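You operate a simulated robot arm through the tools that you are given. There is no shell and no other tool.

You run a simulated two-armed robot. Do the job below in one go: nothing can be reset, and whatever is moved stays where it is left.

TASK
Pick up the yellow volt tester with one hand, pass it to the other hand and put it on the spare bench shelf. Set down upright: yellow volt tester.

It is judged by the outcome, as a careful person would: the job done as asked, and still so three seconds after it is handed in. It fails if anything else is knocked over, pushed out of place, dropped, spilled or broken.

THE ROBOT
Two 7-joint arms with three-finger grippers on one trunk, on a base that moves. Base frame: it is fixed to the floor where the robot stands at the start and does not move with it; the origin is under the middle of the robot, x ahead of it, y to its left, z up. Lengths are in mm, angles in rad, forces in N, time in s.
The left shoulder is at the start at [42, 154, 1007], the right one opposite. With the tool pointing down near the work surface each hand reaches from about 100 to 620 mm from the robot's upright axis, wherever it stands, measured 20 degrees to its own side. Places, roughly: spare bench shelf [800, -1400, 200]; yellow volt tester [-1250, -2750, 1000]. Payload 2.69 kg a hand.
Tool frame (each hand has its own): the origin (TCP) lies between the finger pads and is the grasp point; the fingertips stand 29 mm ahead of it; z points along the fingers, y is the line along which they close. The gripper opens to 120 mm; its body begins 78 mm behind the TCP.
Orientation is that of the tool frame in the base frame, as a unit quaternion [x, y, z, w]. With the fingers straight down and closing along the base's y, the tool's x points along the base's -x, its y along +y and its z along -z.

THE INTERFACE
- The arms move only by the tool arm_command. It takes "left_series", "right_series" or both (then of equal length, played together; a hand with none holds still); each is a list of rows, each a list of 3 entries, a list of its own where there are three numbers: the turn, a rotation vector about the tool's x, y, z in units of 6 degrees (1.0 is 6 degrees), then the shift along the tool's x, y, z in units of 25 mm (1.0 is 25 mm), then the gripper command, from -1 (fully open) to 1 (shut), values between in proportion. In form: [[[rx, ry, rz], [tx, ty, tz], fingers], ...]. A call has 1 to 20 rows; each row shifts and turns the commanded pose from where the row before left it, along the tool's axes as they then stand. A call with a number of a shift or a turn outside -1 to 1 is refused whole. Rows are played at 5 a second. More than 50 mm and 0.15 rad between two rows, or a gripper value outside its range, and nothing of the call is played. Where a pose cannot be reached the arm comes as near as it can. A force on the tool above 40 N (or 10 N above the force at the start of the call, whichever is more), or a blocked arm, ends the call early, and 0.2 s more pass. Each finger travels about 136.2 mm/s and halts on what it meets, pressing with about 27 N; the grip force reading is that of the motor and also rises with nothing between the fingers. The clock runs only during rows and for 0.2 s after the last one: add rows that do not move to give the fingers time. It gives the time, the measured TCP pose, the force on the tool (base axes), the opening and the grip force at its end, in the units of the frame above (readings bear some noise), with the torque about the TCP (base axes, N m) and any sound that the robot's microphone picked up.
- Cameras (640 x 400 px; columns grow to the right, rows downward): "scene" is now at [158.1, -1.8, 1172.5]; the picture's right is [-0.01, -1.00, 0.00], its down [-0.40, 0.00, -0.92] and it looks along [0.92, -0.01, -0.40] (base axes); focal length 214 px, centre (320, 200). "left" rides on the left gripper at [63, 0, -104] in its tool frame; the picture's right is [0.00, 1.00, 0.00], its down [-0.83, 0.00, -0.56] and it looks along [-0.56, 0.00, 0.83] (tool axes); focal length 275 px, centre (320, 200). "right" rides on the right gripper at [63, 0, -104] in its tool frame; the picture's right is [0.00, 1.00, 0.00], its down [-0.83, 0.00, -0.56] and it looks along [-0.56, 0.00, 0.83] (tool axes); focal length 275 px, centre (320, 200). There is no depth. A picture from a camera that has moved, and an enlarged one, comes with that camera's place and axes in the base frame and with its lens.
- camera(camera): a new picture of that camera. No time passes.
- move_column(by): moves the trunk up (or, below 0, down) by that many mm; the arms and the scene camera ride with it, the base frame stays. It gives what a move gives, with no picture.
- roll_base(legs): drives the robot by 1 to 6 legs, each [ahead, left, turn to the left] in mm, mm and rad, along the robot's own axes; the way and the turn of a leg run together, so that a leg with both is an arc; at most 1500 mm and 3.142 rad a leg. The arms and the cameras ride along, it lands a little off, and it stops where it bumps. It gives what a move gives.
- turn_head(pan, tilt): turns the head with the scene camera to pan (to the left, within 1.396 rad either way) and tilt (down, from -0.506 to 1.204), counted from straight ahead of the robot (the tilt from the chest, where the trunk bows). It gives what a move gives.
- close_up(camera, box): a new picture of the part [left, top, right, bottom] of that camera's present view, enlarged. No time passes.
- finish_job(): hands the job in; it is judged then, once.

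Nothing tells you exact positions but the pictures and the camera data. Unless the task says otherwise, let go and move clear before handing in.

The tools are called after "Call:" as name(argument=value, ...) on one line, values as JSON. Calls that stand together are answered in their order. arm_command: Moves the arms, as the interface text tells. Its arguments: {"type":"object","properties":{"left_series":{"type":"array"},"right_series":{"type":"array"}},"required":[]} The other tools are called the same way: move_column (by) moves the trunk up or down; roll_base (legs) drives the base; turn_head (pan, tilt) turns the head that bears the scene camera; camera (camera) takes a picture; close_up (camera, box) takes an enlarged picture of a part of a camera's view; finish_job () hands the job in.

At the start:

```text
time_s: 0.0
left_tcp_pos: [384.5, 132.3, 1092.5]
left_ee_rot: [0.0, 1.0, 0.0, 0.001]
left_ft_force: [0.0, 0.7, -0.1]
left_moment: [-0.03, 0.01, 0.01]
left_opening: 120.0
left_finger_force: 0.1
right_tcp_pos: [303.1, -162.3, 1078.6]
right_ee_rot: [0.0, 1.0, -0.001, 0.0]
right_ft_force: [-0.1, 0.5, -0.2]
right_moment: [0.0, 0.01, 0.01]
right_opening: 119.8
right_finger_force: 0.0
trunk travel left (down, up): [-375.0, 63.0]
robot x, y, heading: [-1.6, -2.6, -0.004]
head pan, tilt (commanded): [-0.007, 0.415]
```

scene: 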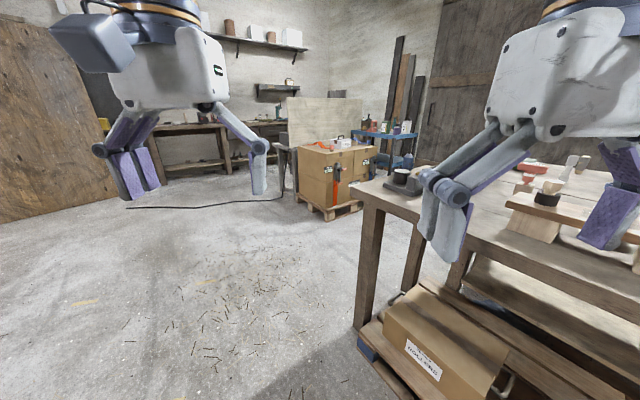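
right: 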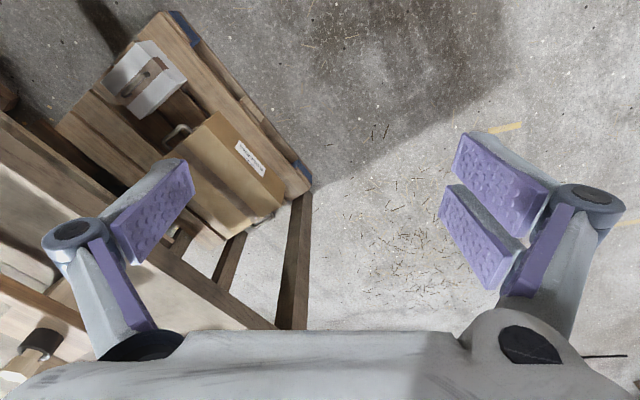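
left: 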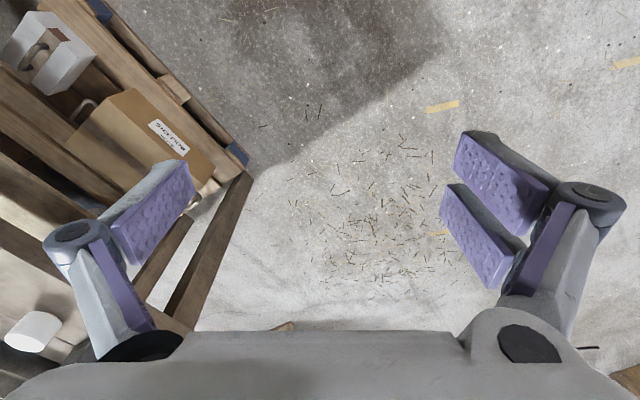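

I see a workbench to my right-front with a box under it, and shelves at the far wall; the volt tester should be behind me to the right, and the spare bench shelf ahead-right and low. First I'll look around with the head.

Call:
turn_head(pan=-1.0, tilt=0.5)

Call:
camera(camera="scene")

```text
time_s: 1.3
left_tcp_pos: [383.4, 132.8, 1092.3]
left_ee_rot: [-0.001, 1.0, 0.0, 0.001]
left_ft_force: [0.6, -0.1, 0.3]
left_moment: [0.01, 0.01, 0.02]
left_opening: 119.9
left_finger_force: 0.1
right_tcp_pos: [303.1, -162.3, 1078.8]
right_ee_rot: [-0.001, 1.0, 0.0, 0.0]
right_ft_force: [-0.7, -0.4, 0.6]
right_moment: [0.03, 0.01, -0.03]
right_opening: 120.0
right_finger_force: 0.0
trunk travel left (down, up): [-375.0, 63.0]
robot x, y, heading: [-0.4, 3.9, 0.004]
head pan, tilt (commanded): [-1.0, 0.499]
```

```text
taken
camera scene: at [114.8, -77.7, 1164.7], right [-0.84, -0.54, 0.0], down [-0.26, 0.4, -0.88], along [0.47, -0.74, -0.48], focal length 214 px, centre (320, 200)
```

scene: 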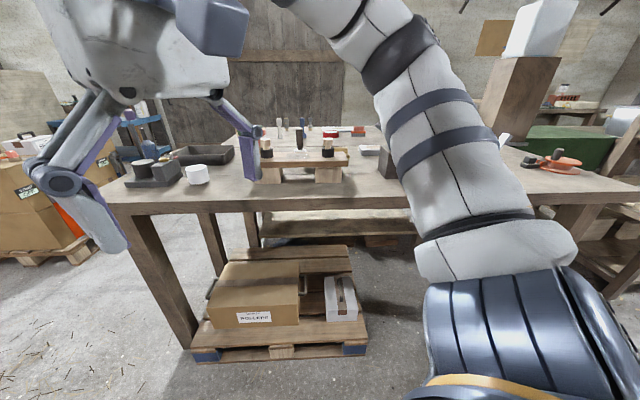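

Call:
close_up(camera="scene", box=[200, 110, 440, 260])

Call:
turn_head(pan=-1.396, tilt=0.3)

Call:
camera(camera="scene")

```text
2.67 times, centred on (320, 185) of scene
camera zoom: at [114.8, -77.7, 1164.7], right [-0.84, -0.54, 0.0], down [-0.26, 0.4, -0.88], along [0.47, -0.74, -0.48], focal length 572 px, centre (320, 240)
```

zoom: 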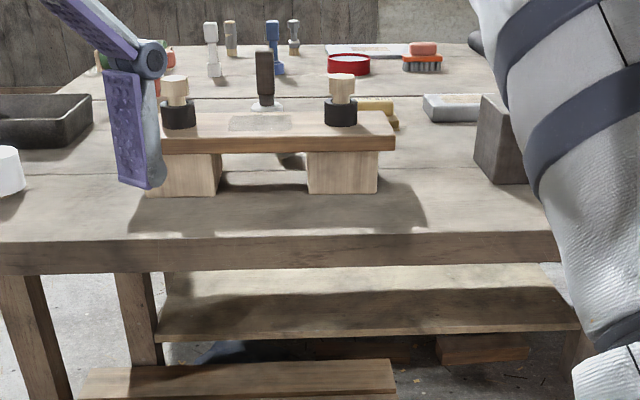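

```text
time_s: 2.1
left_tcp_pos: [384.1, 131.9, 1092.1]
left_ee_rot: [0.0, 1.0, 0.001, 0.001]
left_ft_force: [-0.2, 0.4, 0.1]
left_moment: [0.02, 0.0, -0.02]
left_opening: 120.0
left_finger_force: 0.1
right_tcp_pos: [302.5, -161.2, 1078.5]
right_ee_rot: [0.0, 1.0, 0.0, 0.0]
right_ft_force: [-0.1, -0.5, -0.2]
right_moment: [-0.03, 0.0, 0.0]
right_opening: 119.9
right_finger_force: 0.1
trunk travel left (down, up): [-375.0, 63.0]
robot x, y, heading: [-3.0, 0.7, 0.007]
head pan, tilt (commanded): [-1.396, 0.3]
```

```text
taken
camera scene: at [81.9, -93.1, 1183.1], right [-0.98, -0.17, 0.0], down [-0.05, 0.29, -0.96], along [0.17, -0.94, -0.3], focal length 214 px, centre (320, 200)
```

scene: 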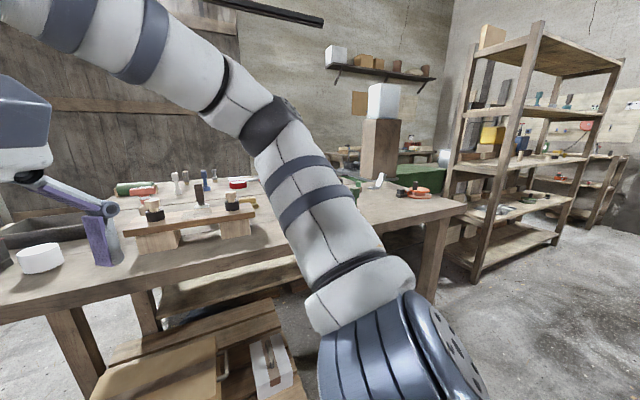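

Call:
close_up(camera="scene", box=[440, 70, 640, 195])

Call:
close_up(camera="scene", box=[340, 130, 640, 330])

```text
3.20 times, centred on (540, 132) of scene
camera zoom: at [81.9, -93.1, 1183.1], right [-0.98, -0.17, 0.0], down [-0.05, 0.29, -0.96], along [0.17, -0.94, -0.3], focal length 686 px, centre (-384, 416)
```

zoom: 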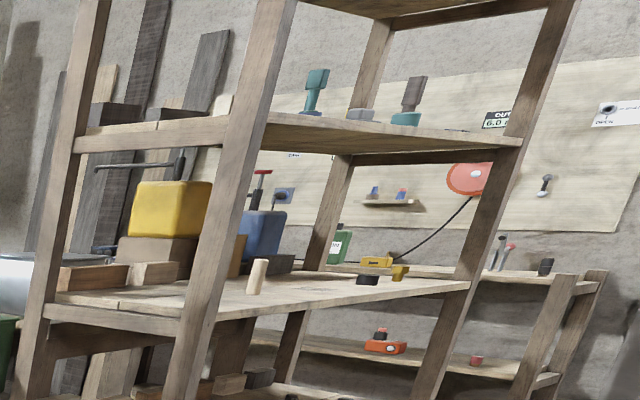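

```text
2.00 times, centred on (490, 230) of scene
camera zoom: at [81.9, -93.1, 1183.1], right [-0.98, -0.17, 0.0], down [-0.05, 0.29, -0.96], along [0.17, -0.94, -0.3], focal length 429 px, centre (-20, 140)
```

zoom: 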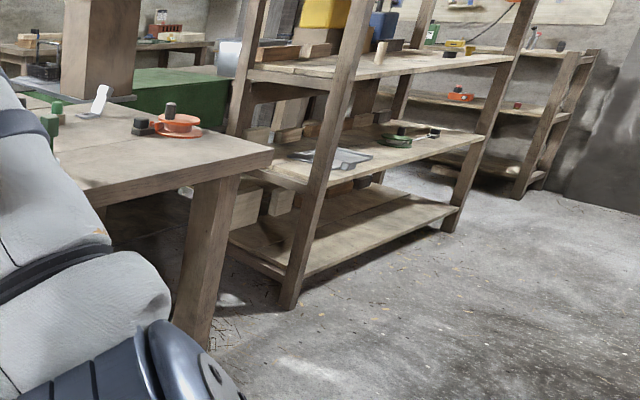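

The yellow object on the shelf unit to my right-rear looks like the area of the tester; the spare shelf seems to be a low board beyond/under the big bench. I'll turn in place to face the shelf unit and look more carefully.

Call:
roll_base(legs=[[0, 0, -2.0]])

Call:
turn_head(pan=0.0, tilt=0.3)

Call:
camera(camera="scene")

```text
time_s: 7.4
left_tcp_pos: [-55.3, -401.7, 1093.2]
left_ee_rot: [0.852, 0.523, -0.001, 0.001]
left_ft_force: [0.2, 0.7, -0.1]
left_moment: [0.01, 0.04, -0.04]
left_opening: 120.0
left_finger_force: 0.0
right_tcp_pos: [-283.6, -196.5, 1078.5]
right_ee_rot: [0.853, 0.522, 0.0, -0.001]
right_ft_force: [-0.7, -0.2, 0.7]
right_moment: [0.0, 0.02, -0.02]
right_opening: 119.9
right_finger_force: 0.0
trunk travel left (down, up): [-375.0, 63.0]
robot x, y, heading: [0.2, 0.7, -2.041]
head pan, tilt (commanded): [-1.396, 0.3]
```

```text
time_s: 8.9
left_tcp_pos: [-55.9, -402.1, 1092.2]
left_ee_rot: [0.852, 0.523, -0.001, 0.0]
left_ft_force: [0.0, -0.4, -0.9]
left_moment: [-0.03, -0.01, -0.04]
left_opening: 120.0
left_finger_force: 0.0
right_tcp_pos: [-282.4, -195.5, 1078.8]
right_ee_rot: [0.852, 0.523, 0.0, 0.0]
right_ft_force: [-0.2, 0.4, -0.5]
right_moment: [-0.01, -0.03, 0.0]
right_opening: 119.7
right_finger_force: 0.0
trunk travel left (down, up): [-375.0, 63.0]
robot x, y, heading: [-2.0, 3.1, -2.042]
head pan, tilt (commanded): [0.0, 0.3]
```

```text
taken
camera scene: at [-69.6, -141.2, 1183.1], right [-0.89, 0.45, 0.0], down [0.13, 0.26, -0.96], along [-0.43, -0.85, -0.3], focal length 214 px, centre (320, 200)
```

scene: 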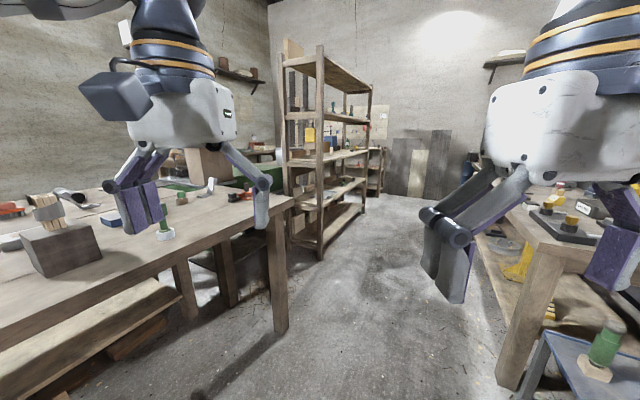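

Call:
close_up(camera="scene", box=[260, 40, 420, 140])

Call:
close_up(camera="scene", box=[260, 100, 420, 200])

Call:
turn_head(pan=-1.0, tilt=0.5)

Call:
camera(camera="scene")

Call:
turn_head(pan=1.0, tilt=0.5)

Call:
camera(camera="scene")

```text
4.00 times, centred on (340, 90) of scene
camera zoom: at [-69.6, -141.2, 1183.1], right [-0.89, 0.45, 0.0], down [0.13, 0.26, -0.96], along [-0.43, -0.85, -0.3], focal length 858 px, centre (240, 640)
```

zoom: 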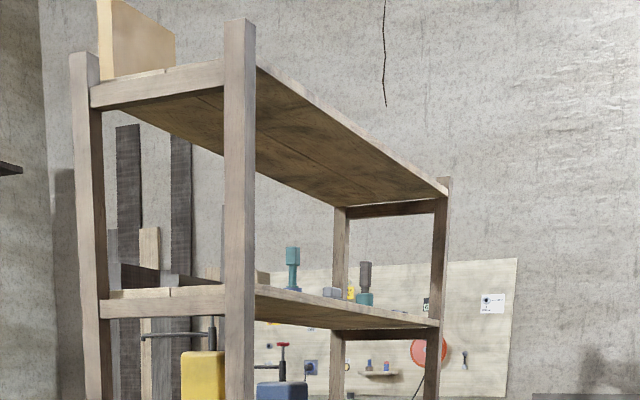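

```text
4.00 times, centred on (340, 150) of scene
camera zoom: at [-69.6, -141.2, 1183.1], right [-0.89, 0.45, 0.0], down [0.13, 0.26, -0.96], along [-0.43, -0.85, -0.3], focal length 858 px, centre (240, 400)
```

zoom: 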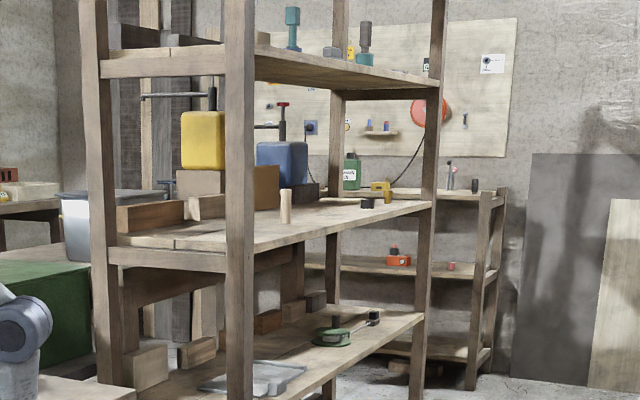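

```text
time_s: 10.2
left_tcp_pos: [-55.6, -403.2, 1093.2]
left_ee_rot: [0.852, 0.524, 0.0, 0.0]
left_ft_force: [0.7, 0.0, -0.2]
left_moment: [-0.02, 0.02, -0.01]
left_opening: 119.7
left_finger_force: 0.2
right_tcp_pos: [-281.9, -196.3, 1078.8]
right_ee_rot: [0.853, 0.522, 0.0, -0.001]
right_ft_force: [-0.8, 0.5, 0.8]
right_moment: [0.0, 0.04, 0.01]
right_opening: 120.2
right_finger_force: 0.0
trunk travel left (down, up): [-375.0, 63.0]
robot x, y, heading: [0.3, 1.0, -2.041]
head pan, tilt (commanded): [-1.0, 0.499]
```

```text
taken
camera scene: at [-117.7, -67.2, 1164.7], right [-0.1, 0.99, 0.0], down [0.48, 0.05, -0.88], along [-0.87, -0.09, -0.48], focal length 214 px, centre (320, 200)
```

scene: 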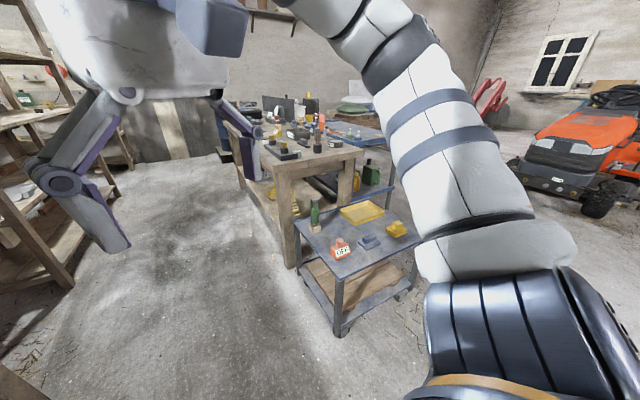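

```text
time_s: 12.1
left_tcp_pos: [-56.4, -402.2, 1093.3]
left_ee_rot: [0.852, 0.523, 0.0, 0.001]
left_ft_force: [0.6, -0.8, -0.1]
left_moment: [-0.01, 0.01, 0.02]
left_opening: 120.3
left_finger_force: 0.0
right_tcp_pos: [-282.5, -195.5, 1078.6]
right_ee_rot: [0.852, 0.523, 0.0, 0.0]
right_ft_force: [1.2, 0.0, -0.1]
right_moment: [0.0, 0.02, -0.02]
right_opening: 120.0
right_finger_force: 0.0
trunk travel left (down, up): [-375.0, 63.0]
robot x, y, heading: [2.5, 1.2, -2.043]
head pan, tilt (commanded): [1.0, 0.499]
```

```text
taken
camera scene: at [18.7, -136.6, 1164.7], right [-0.86, -0.5, 0.0], down [-0.24, 0.41, -0.88], along [0.44, -0.76, -0.48], focal length 214 px, centre (320, 200)
```

scene: 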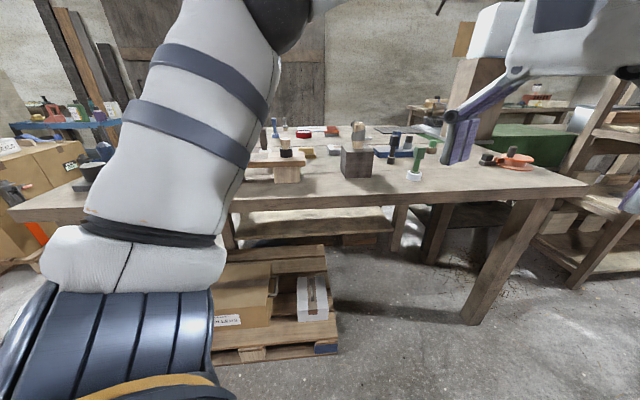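

The aisle between the main bench (left) and a second bench with a cart (right) leads to the shelf unit. I'll line up with the aisle and drive down it to look at the shelf unit face-on.

Call:
roll_base(legs=[[0, 0, -0.457], [0, 150, 0], [1300, 0, 0]])

Call:
turn_head(pan=0.7, tilt=0.2)

Call:
camera(camera="scene")

```text
time_s: 21.4
left_tcp_pos: [-1185.3, -1230.3, 1092.1]
left_ee_rot: [0.95, 0.313, 0.0, 0.0]
left_ft_force: [-0.6, 0.0, 0.0]
left_moment: [-0.02, 0.05, 0.03]
left_opening: 120.0
left_finger_force: 0.1
right_tcp_pos: [-1294.9, -942.3, 1078.8]
right_ee_rot: [0.95, 0.313, 0.0, 0.0]
right_ft_force: [-0.2, -0.1, 0.1]
right_moment: [0.01, 0.04, -0.01]
right_opening: 119.9
right_finger_force: 0.1
trunk travel left (down, up): [-375.0, 63.0]
robot x, y, heading: [-956.2, -898.9, -2.503]
head pan, tilt (commanded): [1.0, 0.499]
```

```text
time_s: 22.2
left_tcp_pos: [-1186.0, -1230.4, 1092.4]
left_ee_rot: [0.95, 0.313, 0.0, 0.0]
left_ft_force: [0.4, 0.0, 0.8]
left_moment: [0.0, -0.01, 0.0]
left_opening: 120.2
left_finger_force: 0.0
right_tcp_pos: [-1296.1, -945.0, 1078.3]
right_ee_rot: [0.95, 0.312, 0.0, 0.0]
right_ft_force: [-0.3, 0.2, 0.2]
right_moment: [-0.02, 0.01, 0.04]
right_opening: 120.0
right_finger_force: 0.1
trunk travel left (down, up): [-375.0, 63.0]
robot x, y, heading: [-956.9, -896.9, -2.508]
head pan, tilt (commanded): [0.7, 0.201]
```

```text
taken
camera scene: at [-1026.4, -1024.8, 1192.3], right [-0.97, 0.23, 0.0], down [0.05, 0.19, -0.98], along [-0.23, -0.95, -0.2], focal length 214 px, centre (320, 200)
```

scene: 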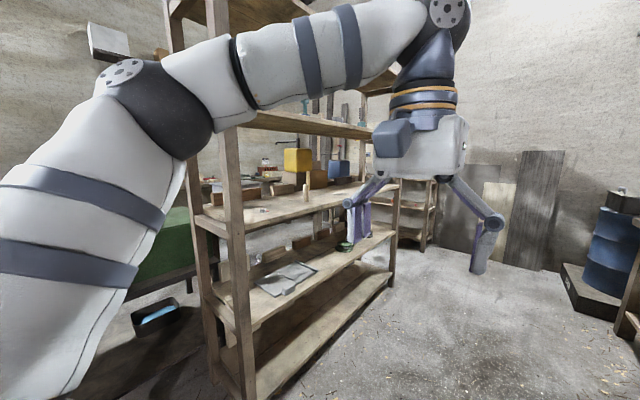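

Call:
roll_base(legs=[[1100, 0, 0], [0, 0, 1.571]])

Call:
turn_head(pan=0.0, tilt=0.3)

Call:
camera(camera="scene")

```text
time_s: 31.6
left_tcp_pos: [-1492.2, -1777.4, 1093.2]
left_ee_rot: [0.439, 0.898, 0.0, 0.001]
left_ft_force: [-0.8, 0.5, 0.2]
left_moment: [0.02, -0.01, -0.03]
left_opening: 120.1
left_finger_force: 0.1
right_tcp_pos: [-1775.4, -1894.4, 1078.7]
right_ee_rot: [0.44, 0.898, 0.0, 0.0]
right_ft_force: [0.3, 0.7, -0.3]
right_moment: [0.02, 0.0, -0.01]
right_opening: 120.1
right_finger_force: 0.0
trunk travel left (down, up): [-375.0, 63.0]
robot x, y, heading: [-1833.0, -1556.2, -0.918]
head pan, tilt (commanded): [0.7, 0.201]
```

```text
time_s: 32.7
left_tcp_pos: [-1491.8, -1777.5, 1093.3]
left_ee_rot: [0.439, 0.899, 0.0, 0.0]
left_ft_force: [-0.3, -0.6, -0.5]
left_moment: [0.03, 0.01, 0.0]
left_opening: 119.9
left_finger_force: 0.0
right_tcp_pos: [-1774.8, -1894.1, 1078.0]
right_ee_rot: [0.44, 0.898, 0.0, 0.0]
right_ft_force: [1.0, -0.7, -0.4]
right_moment: [-0.03, 0.03, 0.0]
right_opening: 120.1
right_finger_force: 0.1
trunk travel left (down, up): [-375.0, 63.0]
robot x, y, heading: [-1834.0, -1555.5, -0.913]
head pan, tilt (commanded): [0.0, 0.3]
```

```text
taken
camera scene: at [-1733.7, -1680.2, 1183.1], right [-0.79, -0.61, 0.0], down [-0.18, 0.23, -0.96], along [0.59, -0.75, -0.3], focal length 214 px, centre (320, 200)
```

scene: 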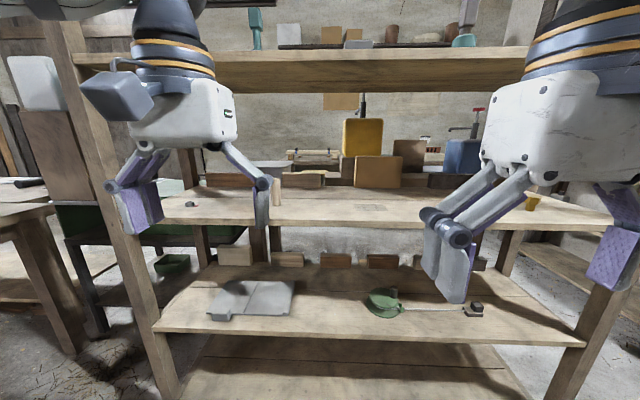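

Call:
close_up(camera="scene", box=[240, 80, 480, 230])

Call:
close_up(camera="scene", box=[440, 80, 640, 205])

```text
2.67 times, centred on (360, 155) of scene
camera zoom: at [-1733.7, -1680.2, 1183.1], right [-0.79, -0.61, 0.0], down [-0.18, 0.23, -0.96], along [0.59, -0.75, -0.3], focal length 572 px, centre (213, 320)
```

zoom: 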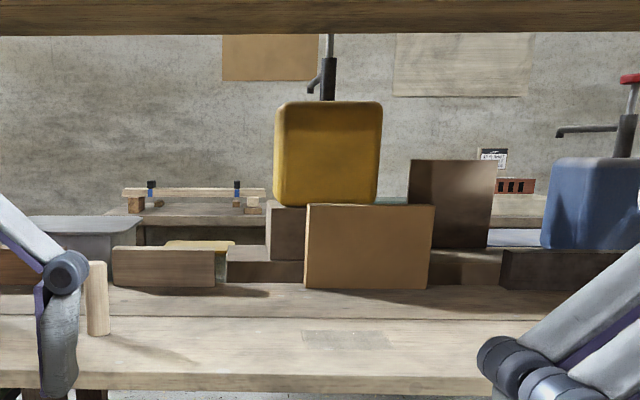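

```text
3.20 times, centred on (540, 142) of scene
camera zoom: at [-1733.7, -1680.2, 1183.1], right [-0.79, -0.61, 0.0], down [-0.18, 0.23, -0.96], along [0.59, -0.75, -0.3], focal length 686 px, centre (-384, 384)
```

zoom: 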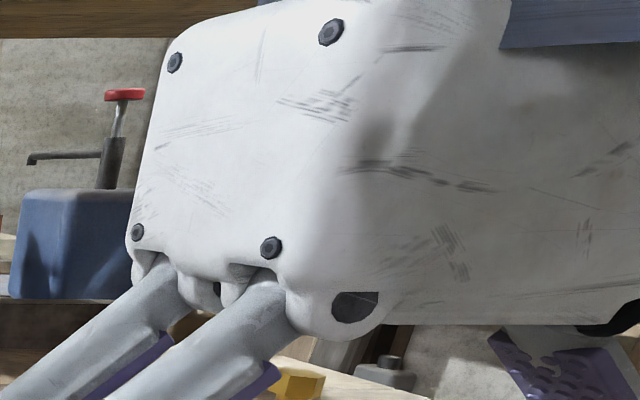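

A big yellow can is visible behind a brown card box, but the stated tester place (z≈1000) falls behind that box. I'll raise the trunk and shift sideways to see behind it.

Call:
move_column(by=60)

Call:
roll_base(legs=[[0, -550, 0]])

Call:
turn_head(pan=0.3, tilt=0.3)

Call:
camera(camera="scene")

```text
time_s: 33.7
left_tcp_pos: [-1491.2, -1777.5, 1153.2]
left_ee_rot: [0.439, 0.898, 0.0, -0.001]
left_ft_force: [-0.4, -0.9, -0.2]
left_moment: [0.07, 0.03, -0.03]
left_opening: 119.9
left_finger_force: 0.0
right_tcp_pos: [-1774.9, -1894.6, 1138.2]
right_ee_rot: [0.441, 0.897, 0.0, 0.0]
right_ft_force: [0.4, -0.3, -0.2]
right_moment: [0.05, 0.0, 0.02]
right_opening: 120.0
right_finger_force: 0.0
trunk travel left (down, up): [-435.0, 3.0]
robot x, y, heading: [-1830.7, -1555.0, -0.911]
head pan, tilt (commanded): [0.0, 0.3]
```

```text
time_s: 38.4
left_tcp_pos: [-1924.6, -2113.0, 1152.9]
left_ee_rot: [0.437, 0.899, 0.0, 0.0]
left_ft_force: [-0.1, 0.0, -0.1]
left_moment: [0.03, -0.03, 0.05]
left_opening: 120.2
left_finger_force: 0.1
right_tcp_pos: [-2207.0, -2230.4, 1139.0]
right_ee_rot: [0.438, 0.899, 0.001, 0.0]
right_ft_force: [-0.2, 0.2, -0.2]
right_moment: [0.0, 0.02, 0.01]
right_opening: 120.0
right_finger_force: 0.0
trunk travel left (down, up): [-435.0, 3.0]
robot x, y, heading: [-2263.1, -1892.4, -0.906]
head pan, tilt (commanded): [0.0, 0.3]
```

```text
time_s: 39.2
left_tcp_pos: [-1922.9, -2113.2, 1153.3]
left_ee_rot: [0.437, 0.9, 0.0, 0.0]
left_ft_force: [0.9, 0.1, 0.7]
left_moment: [-0.01, -0.01, 0.01]
left_opening: 120.1
left_finger_force: 0.2
right_tcp_pos: [-2206.5, -2230.9, 1137.8]
right_ee_rot: [0.438, 0.899, 0.0, 0.0]
right_ft_force: [-0.4, -0.6, -0.6]
right_moment: [-0.01, 0.01, -0.05]
right_opening: 120.0
right_finger_force: 0.0
trunk travel left (down, up): [-435.0, 3.0]
robot x, y, heading: [-2268.1, -1893.7, -0.905]
head pan, tilt (commanded): [0.3, 0.3]
```

```text
taken
camera scene: at [-2182.7, -1951.0, 1251.6], right [-0.57, -0.82, 0.0], down [-0.24, 0.17, -0.96], along [0.78, -0.54, -0.3], focal length 214 px, centre (320, 200)
```

scene: 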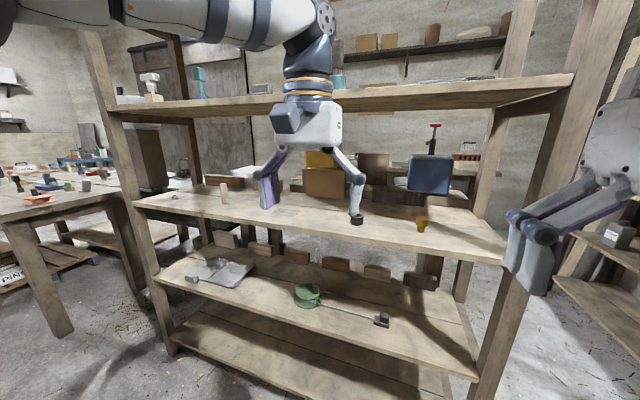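

Call:
close_up(camera="scene", box=[200, 120, 440, 270])

Call:
close_up(camera="scene", box=[340, 140, 500, 240])

```text
2.67 times, centred on (320, 195) of scene
camera zoom: at [-2182.7, -1951.0, 1251.6], right [-0.57, -0.82, 0.0], down [-0.24, 0.17, -0.96], along [0.78, -0.54, -0.3], focal length 572 px, centre (320, 213)
```

zoom: 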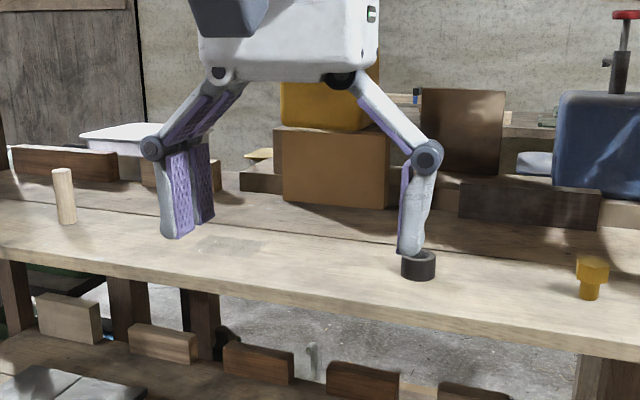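

```text
4.00 times, centred on (420, 190) of scene
camera zoom: at [-2182.7, -1951.0, 1251.6], right [-0.57, -0.82, 0.0], down [-0.24, 0.17, -0.96], along [0.78, -0.54, -0.3], focal length 858 px, centre (-80, 240)
```

zoom: 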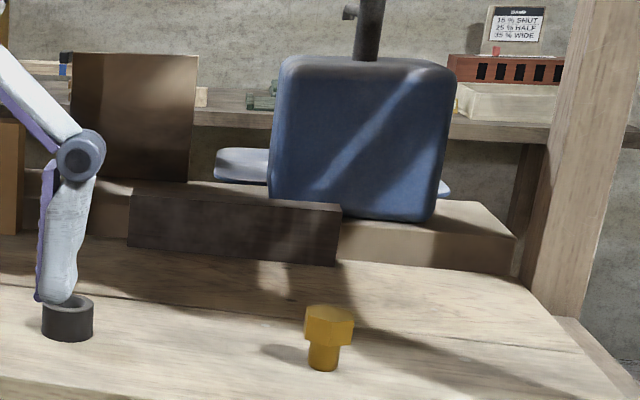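

The shelf surface is at z≈950; what I see is a card box, big yellow/blue cans on the rear rail, a small yellow hex piece and a ring. I'll look further to the right and behind the unit.

Call:
turn_head(pan=-0.7, tilt=0.3)

Call:
camera(camera="scene")

Call:
turn_head(pan=0.0, tilt=0.3)

Call:
camera(camera="scene")

```text
time_s: 40.5
left_tcp_pos: [-1924.0, -2112.2, 1153.1]
left_ee_rot: [0.437, 0.9, 0.0, 0.0]
left_ft_force: [0.9, 0.3, -0.3]
left_moment: [-0.01, 0.02, 0.0]
left_opening: 119.9
left_finger_force: 0.1
right_tcp_pos: [-2207.3, -2229.3, 1138.9]
right_ee_rot: [0.437, 0.899, 0.0, -0.001]
right_ft_force: [0.2, 1.0, -0.8]
right_moment: [-0.01, -0.02, 0.0]
right_opening: 120.1
right_finger_force: 0.1
trunk travel left (down, up): [-435.0, 3.0]
robot x, y, heading: [-2261.3, -1893.4, -0.906]
head pan, tilt (commanded): [-0.7, 0.3]
```

```text
taken
camera scene: at [-2262.7, -1991.0, 1251.6], right [-1.0, 0.03, 0.0], down [0.01, 0.3, -0.96], along [-0.03, -0.95, -0.3], focal length 214 px, centre (320, 200)
```

scene: 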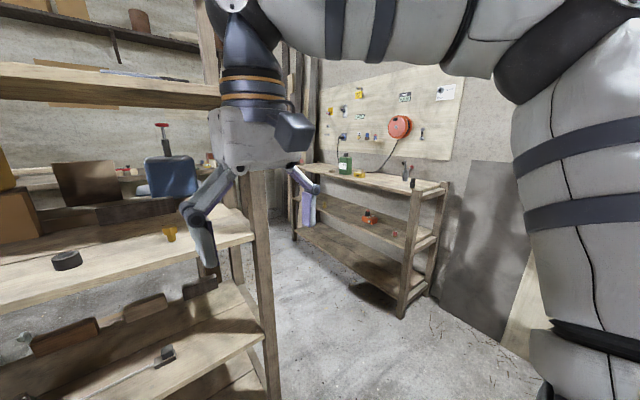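

```text
time_s: 41.6
left_tcp_pos: [-1923.8, -2111.9, 1152.6]
left_ee_rot: [0.438, 0.899, 0.0, 0.001]
left_ft_force: [0.5, 0.8, 0.3]
left_moment: [0.02, 0.0, 0.03]
left_opening: 119.7
left_finger_force: 0.1
right_tcp_pos: [-2205.6, -2231.3, 1138.6]
right_ee_rot: [0.438, 0.899, 0.0, 0.0]
right_ft_force: [-0.3, 0.0, 0.3]
right_moment: [0.04, 0.03, -0.02]
right_opening: 120.0
right_finger_force: 0.1
trunk travel left (down, up): [-435.0, 3.0]
robot x, y, heading: [-2266.7, -1893.7, -0.906]
head pan, tilt (commanded): [0.0, 0.3]
```

```text
taken
camera scene: at [-2201.9, -1971.3, 1251.6], right [-0.79, -0.62, 0.0], down [-0.18, 0.23, -0.96], along [0.59, -0.75, -0.3], focal length 214 px, centre (320, 200)
```

scene: 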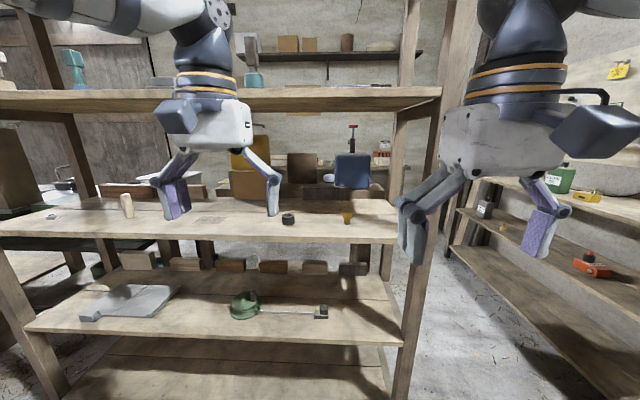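

There's open space behind the shelf unit and a ~0.9 m passage on its right end. I'll drive around to look at the unit from behind, where the stated tester position lies.

Call:
roll_base(legs=[[0, -780, 0], [700, 0, 0]])

Call:
turn_head(pan=0.8, tilt=0.3)

Call:
camera(camera="scene")

Call:
turn_head(pan=0.0, tilt=0.4)

Call:
camera(camera="scene")

```text
time_s: 51.4
left_tcp_pos: [-2105.4, -3145.4, 1152.5]
left_ee_rot: [0.438, 0.899, -0.002, 0.0]
left_ft_force: [-0.3, -0.2, -0.9]
left_moment: [-0.01, 0.01, -0.02]
left_opening: 120.0
left_finger_force: 0.1
right_tcp_pos: [-2389.3, -3264.8, 1139.0]
right_ee_rot: [0.438, 0.899, 0.0, 0.0]
right_ft_force: [0.0, -0.3, -0.6]
right_moment: [0.03, 0.03, -0.01]
right_opening: 120.2
right_finger_force: 0.1
trunk travel left (down, up): [-435.0, 3.0]
robot x, y, heading: [-2449.0, -2922.8, -0.907]
head pan, tilt (commanded): [0.0, 0.3]
```

```text
time_s: 52.5
left_tcp_pos: [-2106.4, -3145.2, 1153.6]
left_ee_rot: [0.438, 0.899, 0.0, 0.0]
left_ft_force: [0.4, -0.1, 0.1]
left_moment: [0.01, 0.01, 0.0]
left_opening: 119.8
left_finger_force: 0.1
right_tcp_pos: [-2389.0, -3264.2, 1139.9]
right_ee_rot: [0.438, 0.899, 0.0, 0.0]
right_ft_force: [0.4, 0.2, 0.0]
right_moment: [0.0, 0.0, -0.02]
right_opening: 120.1
right_finger_force: 0.1
trunk travel left (down, up): [-435.0, 3.0]
robot x, y, heading: [-2447.7, -2925.4, -0.906]
head pan, tilt (commanded): [0.799, 0.3]
```

```text
taken
camera scene: at [-2349.1, -2940.8, 1251.6], right [-0.11, -0.99, 0.0], down [-0.29, 0.03, -0.96], along [0.95, -0.1, -0.3], focal length 214 px, centre (320, 200)
```

scene: 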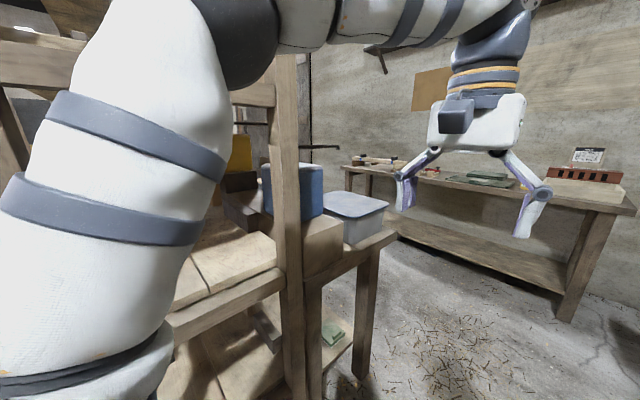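

```text
time_s: 53.7
left_tcp_pos: [-2105.4, -3145.6, 1153.4]
left_ee_rot: [0.438, 0.899, -0.001, 0.001]
left_ft_force: [0.2, -0.1, -0.4]
left_moment: [-0.01, -0.02, 0.02]
left_opening: 120.1
left_finger_force: 0.1
right_tcp_pos: [-2388.6, -3262.7, 1139.5]
right_ee_rot: [0.438, 0.899, 0.0, 0.0]
right_ft_force: [0.5, -0.8, 0.2]
right_moment: [0.0, 0.03, -0.01]
right_opening: 120.2
right_finger_force: 0.1
trunk travel left (down, up): [-435.0, 3.0]
robot x, y, heading: [-2448.0, -2927.9, -0.906]
head pan, tilt (commanded): [0.0, 0.4]
```

```text
taken
camera scene: at [-2384.7, -3003.6, 1242.3], right [-0.79, -0.62, 0.0], down [-0.24, 0.31, -0.92], along [0.57, -0.72, -0.39], focal length 214 px, centre (320, 200)
```

scene: 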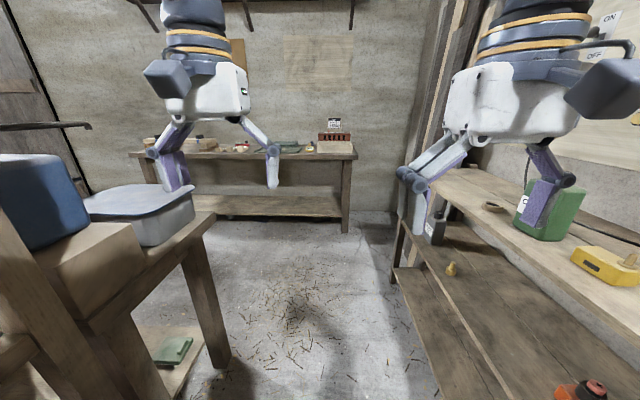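

Behind the unit stands another table carrying the blue and yellow cans and a tray; the stated tester spot is on that table. I'll go around into the corridor behind it and face it.

Call:
roll_base(legs=[[1350, 0, 0], [0, 0, 1.571], [800, 0, 0]])

Call:
turn_head(pan=0.8, tilt=0.3)

Call:
camera(camera="scene")

```text
time_s: 68.3
left_tcp_pos: [-773.3, -3117.4, 1152.0]
left_ee_rot: [-0.344, 0.939, 0.001, 0.0]
left_ft_force: [-0.6, 0.6, 0.6]
left_moment: [-0.01, -0.01, 0.0]
left_opening: 120.0
left_finger_force: 0.0
right_tcp_pos: [-644.2, -3395.5, 1137.9]
right_ee_rot: [-0.344, 0.939, 0.0, 0.0]
right_ft_force: [-0.9, 0.0, 0.5]
right_moment: [-0.02, 0.03, 0.0]
right_opening: 120.0
right_finger_force: 0.1
trunk travel left (down, up): [-435.0, 3.0]
robot x, y, heading: [-981.5, -3464.2, 0.698]
head pan, tilt (commanded): [0.0, 0.4]
```

```text
time_s: 69.5
left_tcp_pos: [-773.1, -3116.7, 1152.2]
left_ee_rot: [-0.345, 0.939, 0.0, 0.001]
left_ft_force: [0.5, 0.1, -0.8]
left_moment: [-0.01, 0.05, 0.01]
left_opening: 120.1
left_finger_force: 0.1
right_tcp_pos: [-645.2, -3394.3, 1138.9]
right_ee_rot: [-0.345, 0.939, 0.001, 0.001]
right_ft_force: [0.3, -0.4, -0.7]
right_moment: [-0.01, 0.02, -0.02]
right_opening: 119.9
right_finger_force: 0.1
trunk travel left (down, up): [-435.0, 3.0]
robot x, y, heading: [-983.0, -3464.9, 0.705]
head pan, tilt (commanded): [0.799, 0.3]
```

```text
taken
camera scene: at [-968.4, -3370.3, 1251.6], right [1.0, -0.07, 0.0], down [-0.02, -0.29, -0.96], along [0.07, 0.95, -0.3], focal length 214 px, centre (320, 200)
```

scene: 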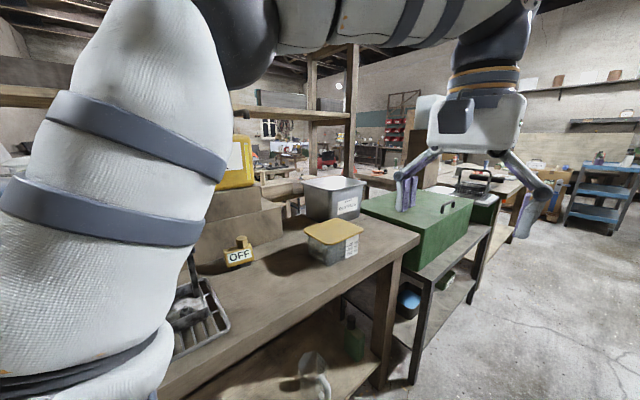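

A small yellow item with an "OFF" label sits on this table near the cans — likely the volt tester. I'll turn to face the table.

Call:
roll_base(legs=[[0, 0, 1.51]])

Call:
turn_head(pan=0.0, tilt=0.5)

Call:
camera(camera="scene")

Call:
camera(camera="right")

Call:
camera(camera="left")

```text
time_s: 73.6
left_tcp_pos: [-1320.5, -3241.6, 1153.5]
left_ee_rot: [0.898, -0.44, 0.0, 0.0]
left_ft_force: [0.4, -0.1, 1.1]
left_moment: [-0.02, -0.02, -0.02]
left_opening: 120.2
left_finger_force: 0.0
right_tcp_pos: [-1037.0, -3126.0, 1137.6]
right_ee_rot: [0.897, -0.442, 0.0, 0.0]
right_ft_force: [-0.4, 0.1, 0.2]
right_moment: [-0.02, 0.0, -0.02]
right_opening: 120.0
right_finger_force: 0.0
trunk travel left (down, up): [-435.0, 3.0]
robot x, y, heading: [-978.3, -3462.6, 2.228]
head pan, tilt (commanded): [0.799, 0.3]
```

```text
time_s: 74.7
left_tcp_pos: [-1320.9, -3242.8, 1152.4]
left_ee_rot: [0.898, -0.44, -0.001, 0.0]
left_ft_force: [-0.2, 0.1, -0.1]
left_moment: [0.01, 0.03, 0.02]
left_opening: 120.0
left_finger_force: 0.0
right_tcp_pos: [-1035.9, -3127.1, 1138.8]
right_ee_rot: [0.897, -0.441, 0.001, 0.0]
right_ft_force: [0.8, -0.6, 0.4]
right_moment: [0.01, -0.01, -0.03]
right_opening: 119.9
right_finger_force: 0.2
trunk travel left (down, up): [-435.0, 3.0]
robot x, y, heading: [-981.0, -3463.1, 2.225]
head pan, tilt (commanded): [0.0, 0.499]
```

```text
taken
camera scene: at [-1038.3, -3390.6, 1233.2], right [0.79, 0.61, 0.0], down [0.29, -0.38, -0.88], along [-0.54, 0.69, -0.48], focal length 214 px, centre (320, 200)
```

scene: 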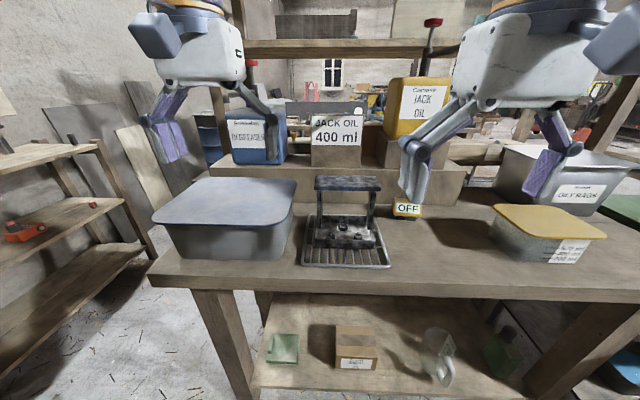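

```text
taken
camera right: at [-999.1, -3175.8, 1243.8], right [-0.79, -0.61, 0.0], down [-0.51, 0.66, 0.56], along [-0.34, 0.44, -0.83], focal length 275 px, centre (320, 200)
```

right: 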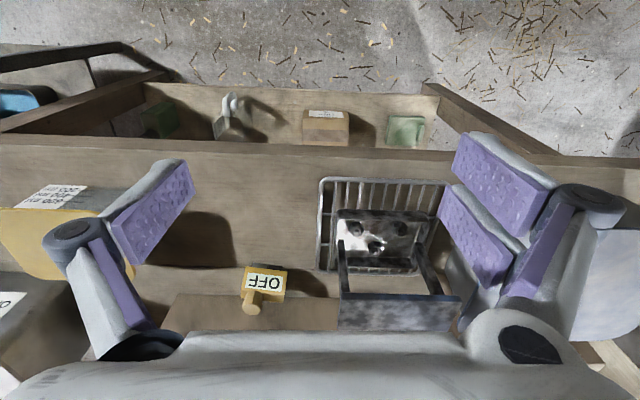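

```text
taken
camera left: at [-1283.4, -3292.3, 1256.2], right [-0.79, -0.61, 0.0], down [-0.51, 0.66, 0.56], along [-0.34, 0.44, -0.83], focal length 275 px, centre (320, 200)
```

left: 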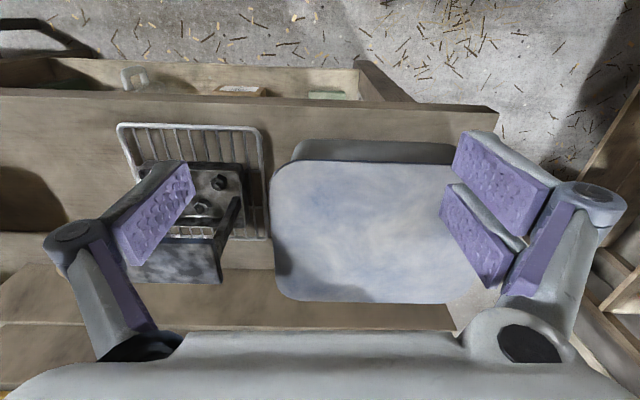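

The small yellow tester with an "OFF" label stands on this back table in front of a riser, next to a rack with a black clamp. Zooming in for details.

Call:
close_up(camera="right", box=[200, 220, 360, 320])

Call:
close_up(camera="scene", box=[300, 150, 460, 250])

```text
4.00 times, centred on (280, 270) of right
camera zoom: at [-999.1, -3175.8, 1243.8], right [-0.79, -0.61, 0.0], down [-0.51, 0.66, 0.56], along [-0.34, 0.44, -0.83], focal length 1101 px, centre (480, -80)
```

zoom: 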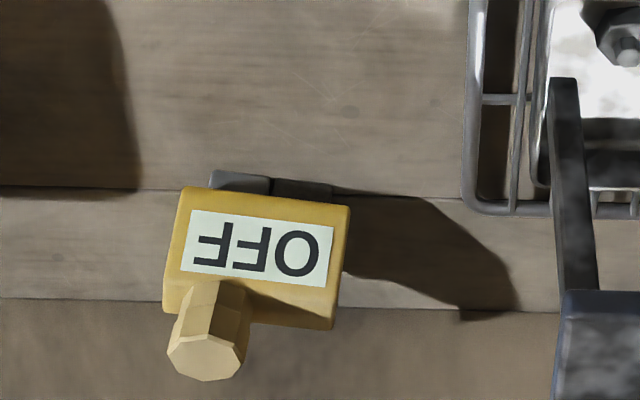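

```text
4.00 times, centred on (380, 200) of scene
camera zoom: at [-1038.3, -3390.6, 1233.2], right [0.79, 0.61, 0.0], down [0.29, -0.38, -0.88], along [-0.54, 0.69, -0.48], focal length 858 px, centre (80, 200)
```

zoom: 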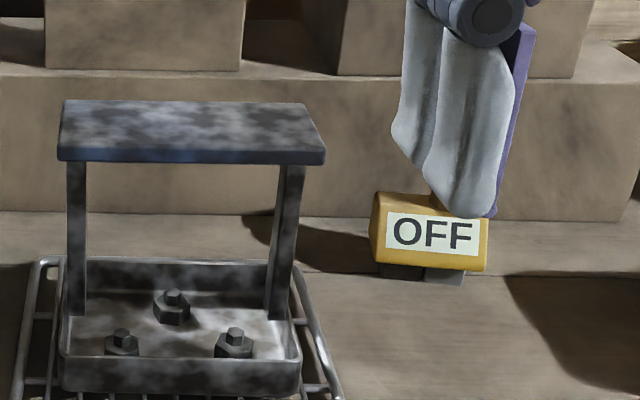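

Call:
turn_head(pan=0.0, tilt=1.2)

Call:
camera(camera="scene")

```text
time_s: 75.8
left_tcp_pos: [-1321.3, -3243.5, 1152.7]
left_ee_rot: [0.898, -0.44, -0.001, 0.0]
left_ft_force: [-0.1, -0.2, -1.0]
left_moment: [-0.01, 0.02, 0.03]
left_opening: 120.2
left_finger_force: 0.1
right_tcp_pos: [-1036.9, -3127.3, 1138.7]
right_ee_rot: [0.898, -0.441, 0.0, 0.0]
right_ft_force: [0.0, -0.4, -0.5]
right_moment: [0.0, -0.03, 0.0]
right_opening: 119.7
right_finger_force: 0.2
trunk travel left (down, up): [-435.0, 3.0]
robot x, y, heading: [-978.3, -3464.7, 2.231]
head pan, tilt (commanded): [0.0, 1.201]
```

```text
taken
camera scene: at [-1016.8, -3418.3, 1179.5], right [0.79, 0.61, 0.0], down [0.57, -0.74, -0.36], along [-0.22, 0.29, -0.93], focal length 214 px, centre (320, 200)
```

scene: 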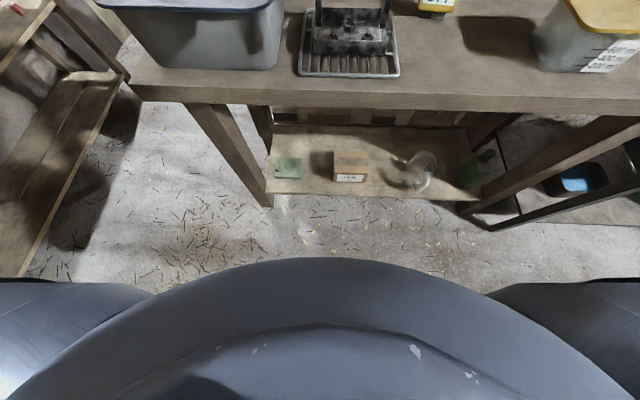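

The base has room; the table edge is ~410 mm ahead of the axis. I'll roll 150 mm closer so the right hand can reach the tester.

Call:
roll_base(legs=[[150, 0, 0]])

Call:
turn_head(pan=-0.3, tilt=0.6)

Call:
camera(camera="scene")

Call:
camera(camera="right")

```text
time_s: 77.2
left_tcp_pos: [-1414.6, -3120.5, 1153.0]
left_ee_rot: [0.897, -0.441, -0.001, 0.0]
left_ft_force: [0.0, -0.5, 0.5]
left_moment: [-0.03, 0.0, 0.01]
left_opening: 120.0
left_finger_force: 0.0
right_tcp_pos: [-1130.7, -3005.0, 1138.7]
right_ee_rot: [0.897, -0.441, 0.0, 0.0]
right_ft_force: [-0.7, -0.5, 0.5]
right_moment: [-0.01, 0.0, -0.01]
right_opening: 119.9
right_finger_force: 0.1
trunk travel left (down, up): [-435.0, 3.0]
robot x, y, heading: [-1074.1, -3342.8, 2.224]
head pan, tilt (commanded): [0.0, 1.201]
```

```text
time_s: 78.2
left_tcp_pos: [-1414.1, -3120.5, 1151.7]
left_ee_rot: [0.898, -0.441, -0.001, 0.0]
left_ft_force: [1.3, -0.2, 0.1]
left_moment: [0.0, 0.01, -0.02]
left_opening: 120.2
left_finger_force: 0.1
right_tcp_pos: [-1129.8, -3004.5, 1138.9]
right_ee_rot: [0.897, -0.441, 0.0, 0.0]
right_ft_force: [-0.2, -0.8, -0.7]
right_moment: [-0.02, 0.01, 0.03]
right_opening: 120.2
right_finger_force: 0.1
trunk travel left (down, up): [-435.0, 3.0]
robot x, y, heading: [-1074.4, -3345.2, 2.227]
head pan, tilt (commanded): [-0.3, 0.6]
```

```text
taken
camera scene: at [-1107.2, -3258.0, 1224.0], right [0.94, 0.35, 0.0], down [0.2, -0.53, -0.82], along [-0.29, 0.77, -0.57], focal length 214 px, centre (320, 200)
```

scene: 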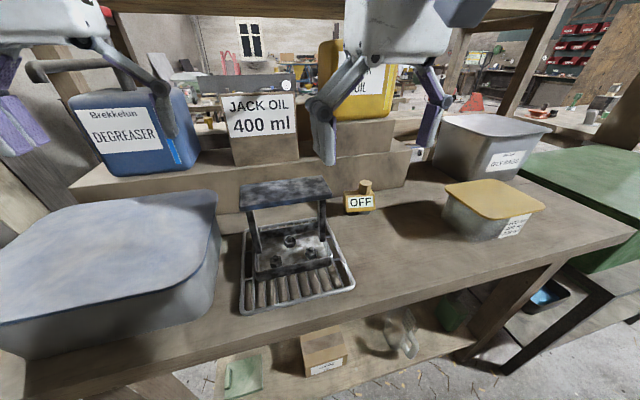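

```text
taken
camera right: at [-1092.4, -3054.1, 1243.8], right [-0.79, -0.61, 0.0], down [-0.51, 0.66, 0.56], along [-0.34, 0.44, -0.83], focal length 275 px, centre (320, 200)
```

right: 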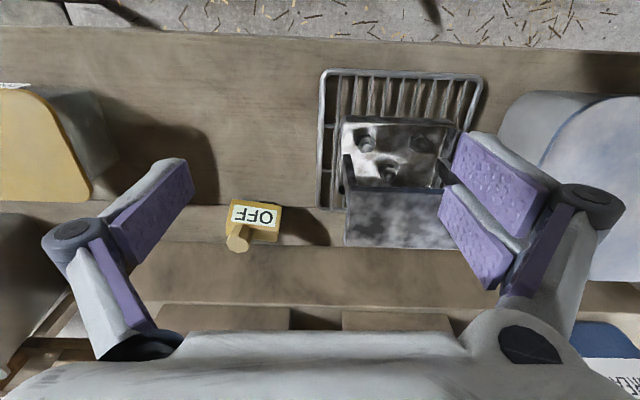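

Call:
close_up(camera="right", box=[200, 175, 328, 255])

Call:
close_up(camera="scene", box=[312, 160, 440, 240])

```text
5.00 times, centred on (264, 215) of right
camera zoom: at [-1092.4, -3054.1, 1243.8], right [-0.79, -0.61, 0.0], down [-0.51, 0.66, 0.56], along [-0.34, 0.44, -0.83], focal length 1376 px, centre (600, 125)
```

zoom: 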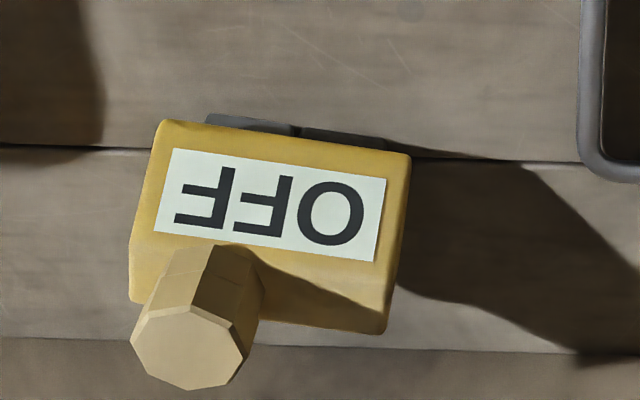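

```text
5.00 times, centred on (376, 200) of scene
camera zoom: at [-1107.2, -3258.0, 1224.0], right [0.94, 0.35, 0.0], down [0.2, -0.53, -0.82], along [-0.29, 0.77, -0.57], focal length 1072 px, centre (40, 200)
```

zoom: 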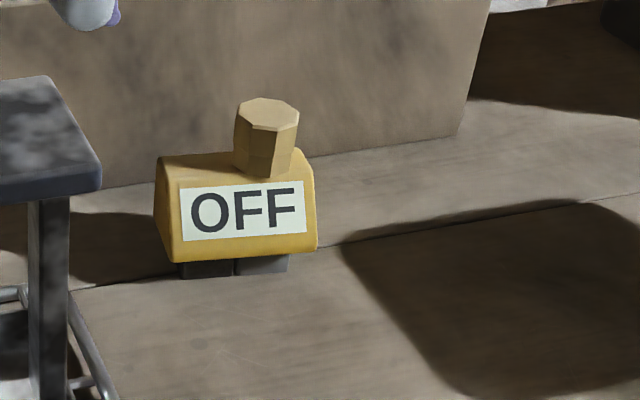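

The tester is a small yellow box (~79×45 mm, body top z≈914) with an octagonal knob on top (to z≈943), standing on the table (z≈863). Before gripping, I'll look towards the spare bench shelf to choose a suitable grip for placing.

Call:
turn_head(pan=-1.39, tilt=0.2)

Call:
camera(camera="scene")

Call:
close_up(camera="scene", box=[200, 120, 440, 270])

```text
time_s: 79.5
left_tcp_pos: [-1414.5, -3120.3, 1153.0]
left_ee_rot: [0.898, -0.441, 0.0, -0.001]
left_ft_force: [-1.7, 0.0, 0.7]
left_moment: [0.01, 0.0, -0.03]
left_opening: 119.9
left_finger_force: 0.1
right_tcp_pos: [-1130.6, -3005.2, 1138.7]
right_ee_rot: [0.897, -0.443, 0.0, 0.0]
right_ft_force: [0.5, 0.4, -0.4]
right_moment: [0.01, 0.0, -0.01]
right_opening: 119.9
right_finger_force: 0.0
trunk travel left (down, up): [-435.0, 3.0]
robot x, y, heading: [-1073.6, -3342.7, 2.226]
head pan, tilt (commanded): [-1.389, 0.201]
```

```text
taken
camera scene: at [-1014.0, -3271.7, 1260.9], right [0.74, -0.67, 0.0], down [-0.13, -0.15, -0.98], along [0.66, 0.73, -0.2], focal length 214 px, centre (320, 200)
```

scene: 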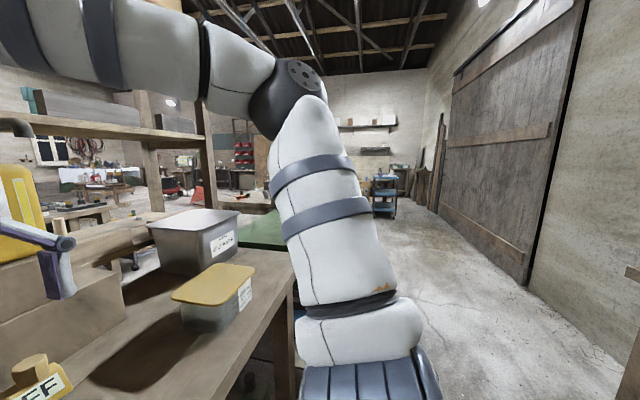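

```text
2.67 times, centred on (320, 195) of scene
camera zoom: at [-1014.0, -3271.7, 1260.9], right [0.74, -0.67, 0.0], down [-0.13, -0.15, -0.98], along [0.66, 0.73, -0.2], focal length 572 px, centre (320, 213)
```

zoom: 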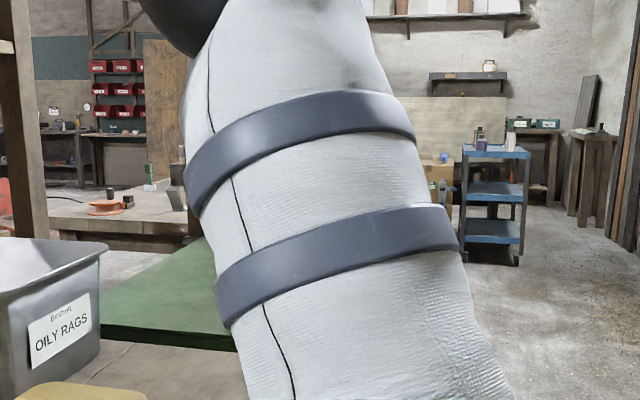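

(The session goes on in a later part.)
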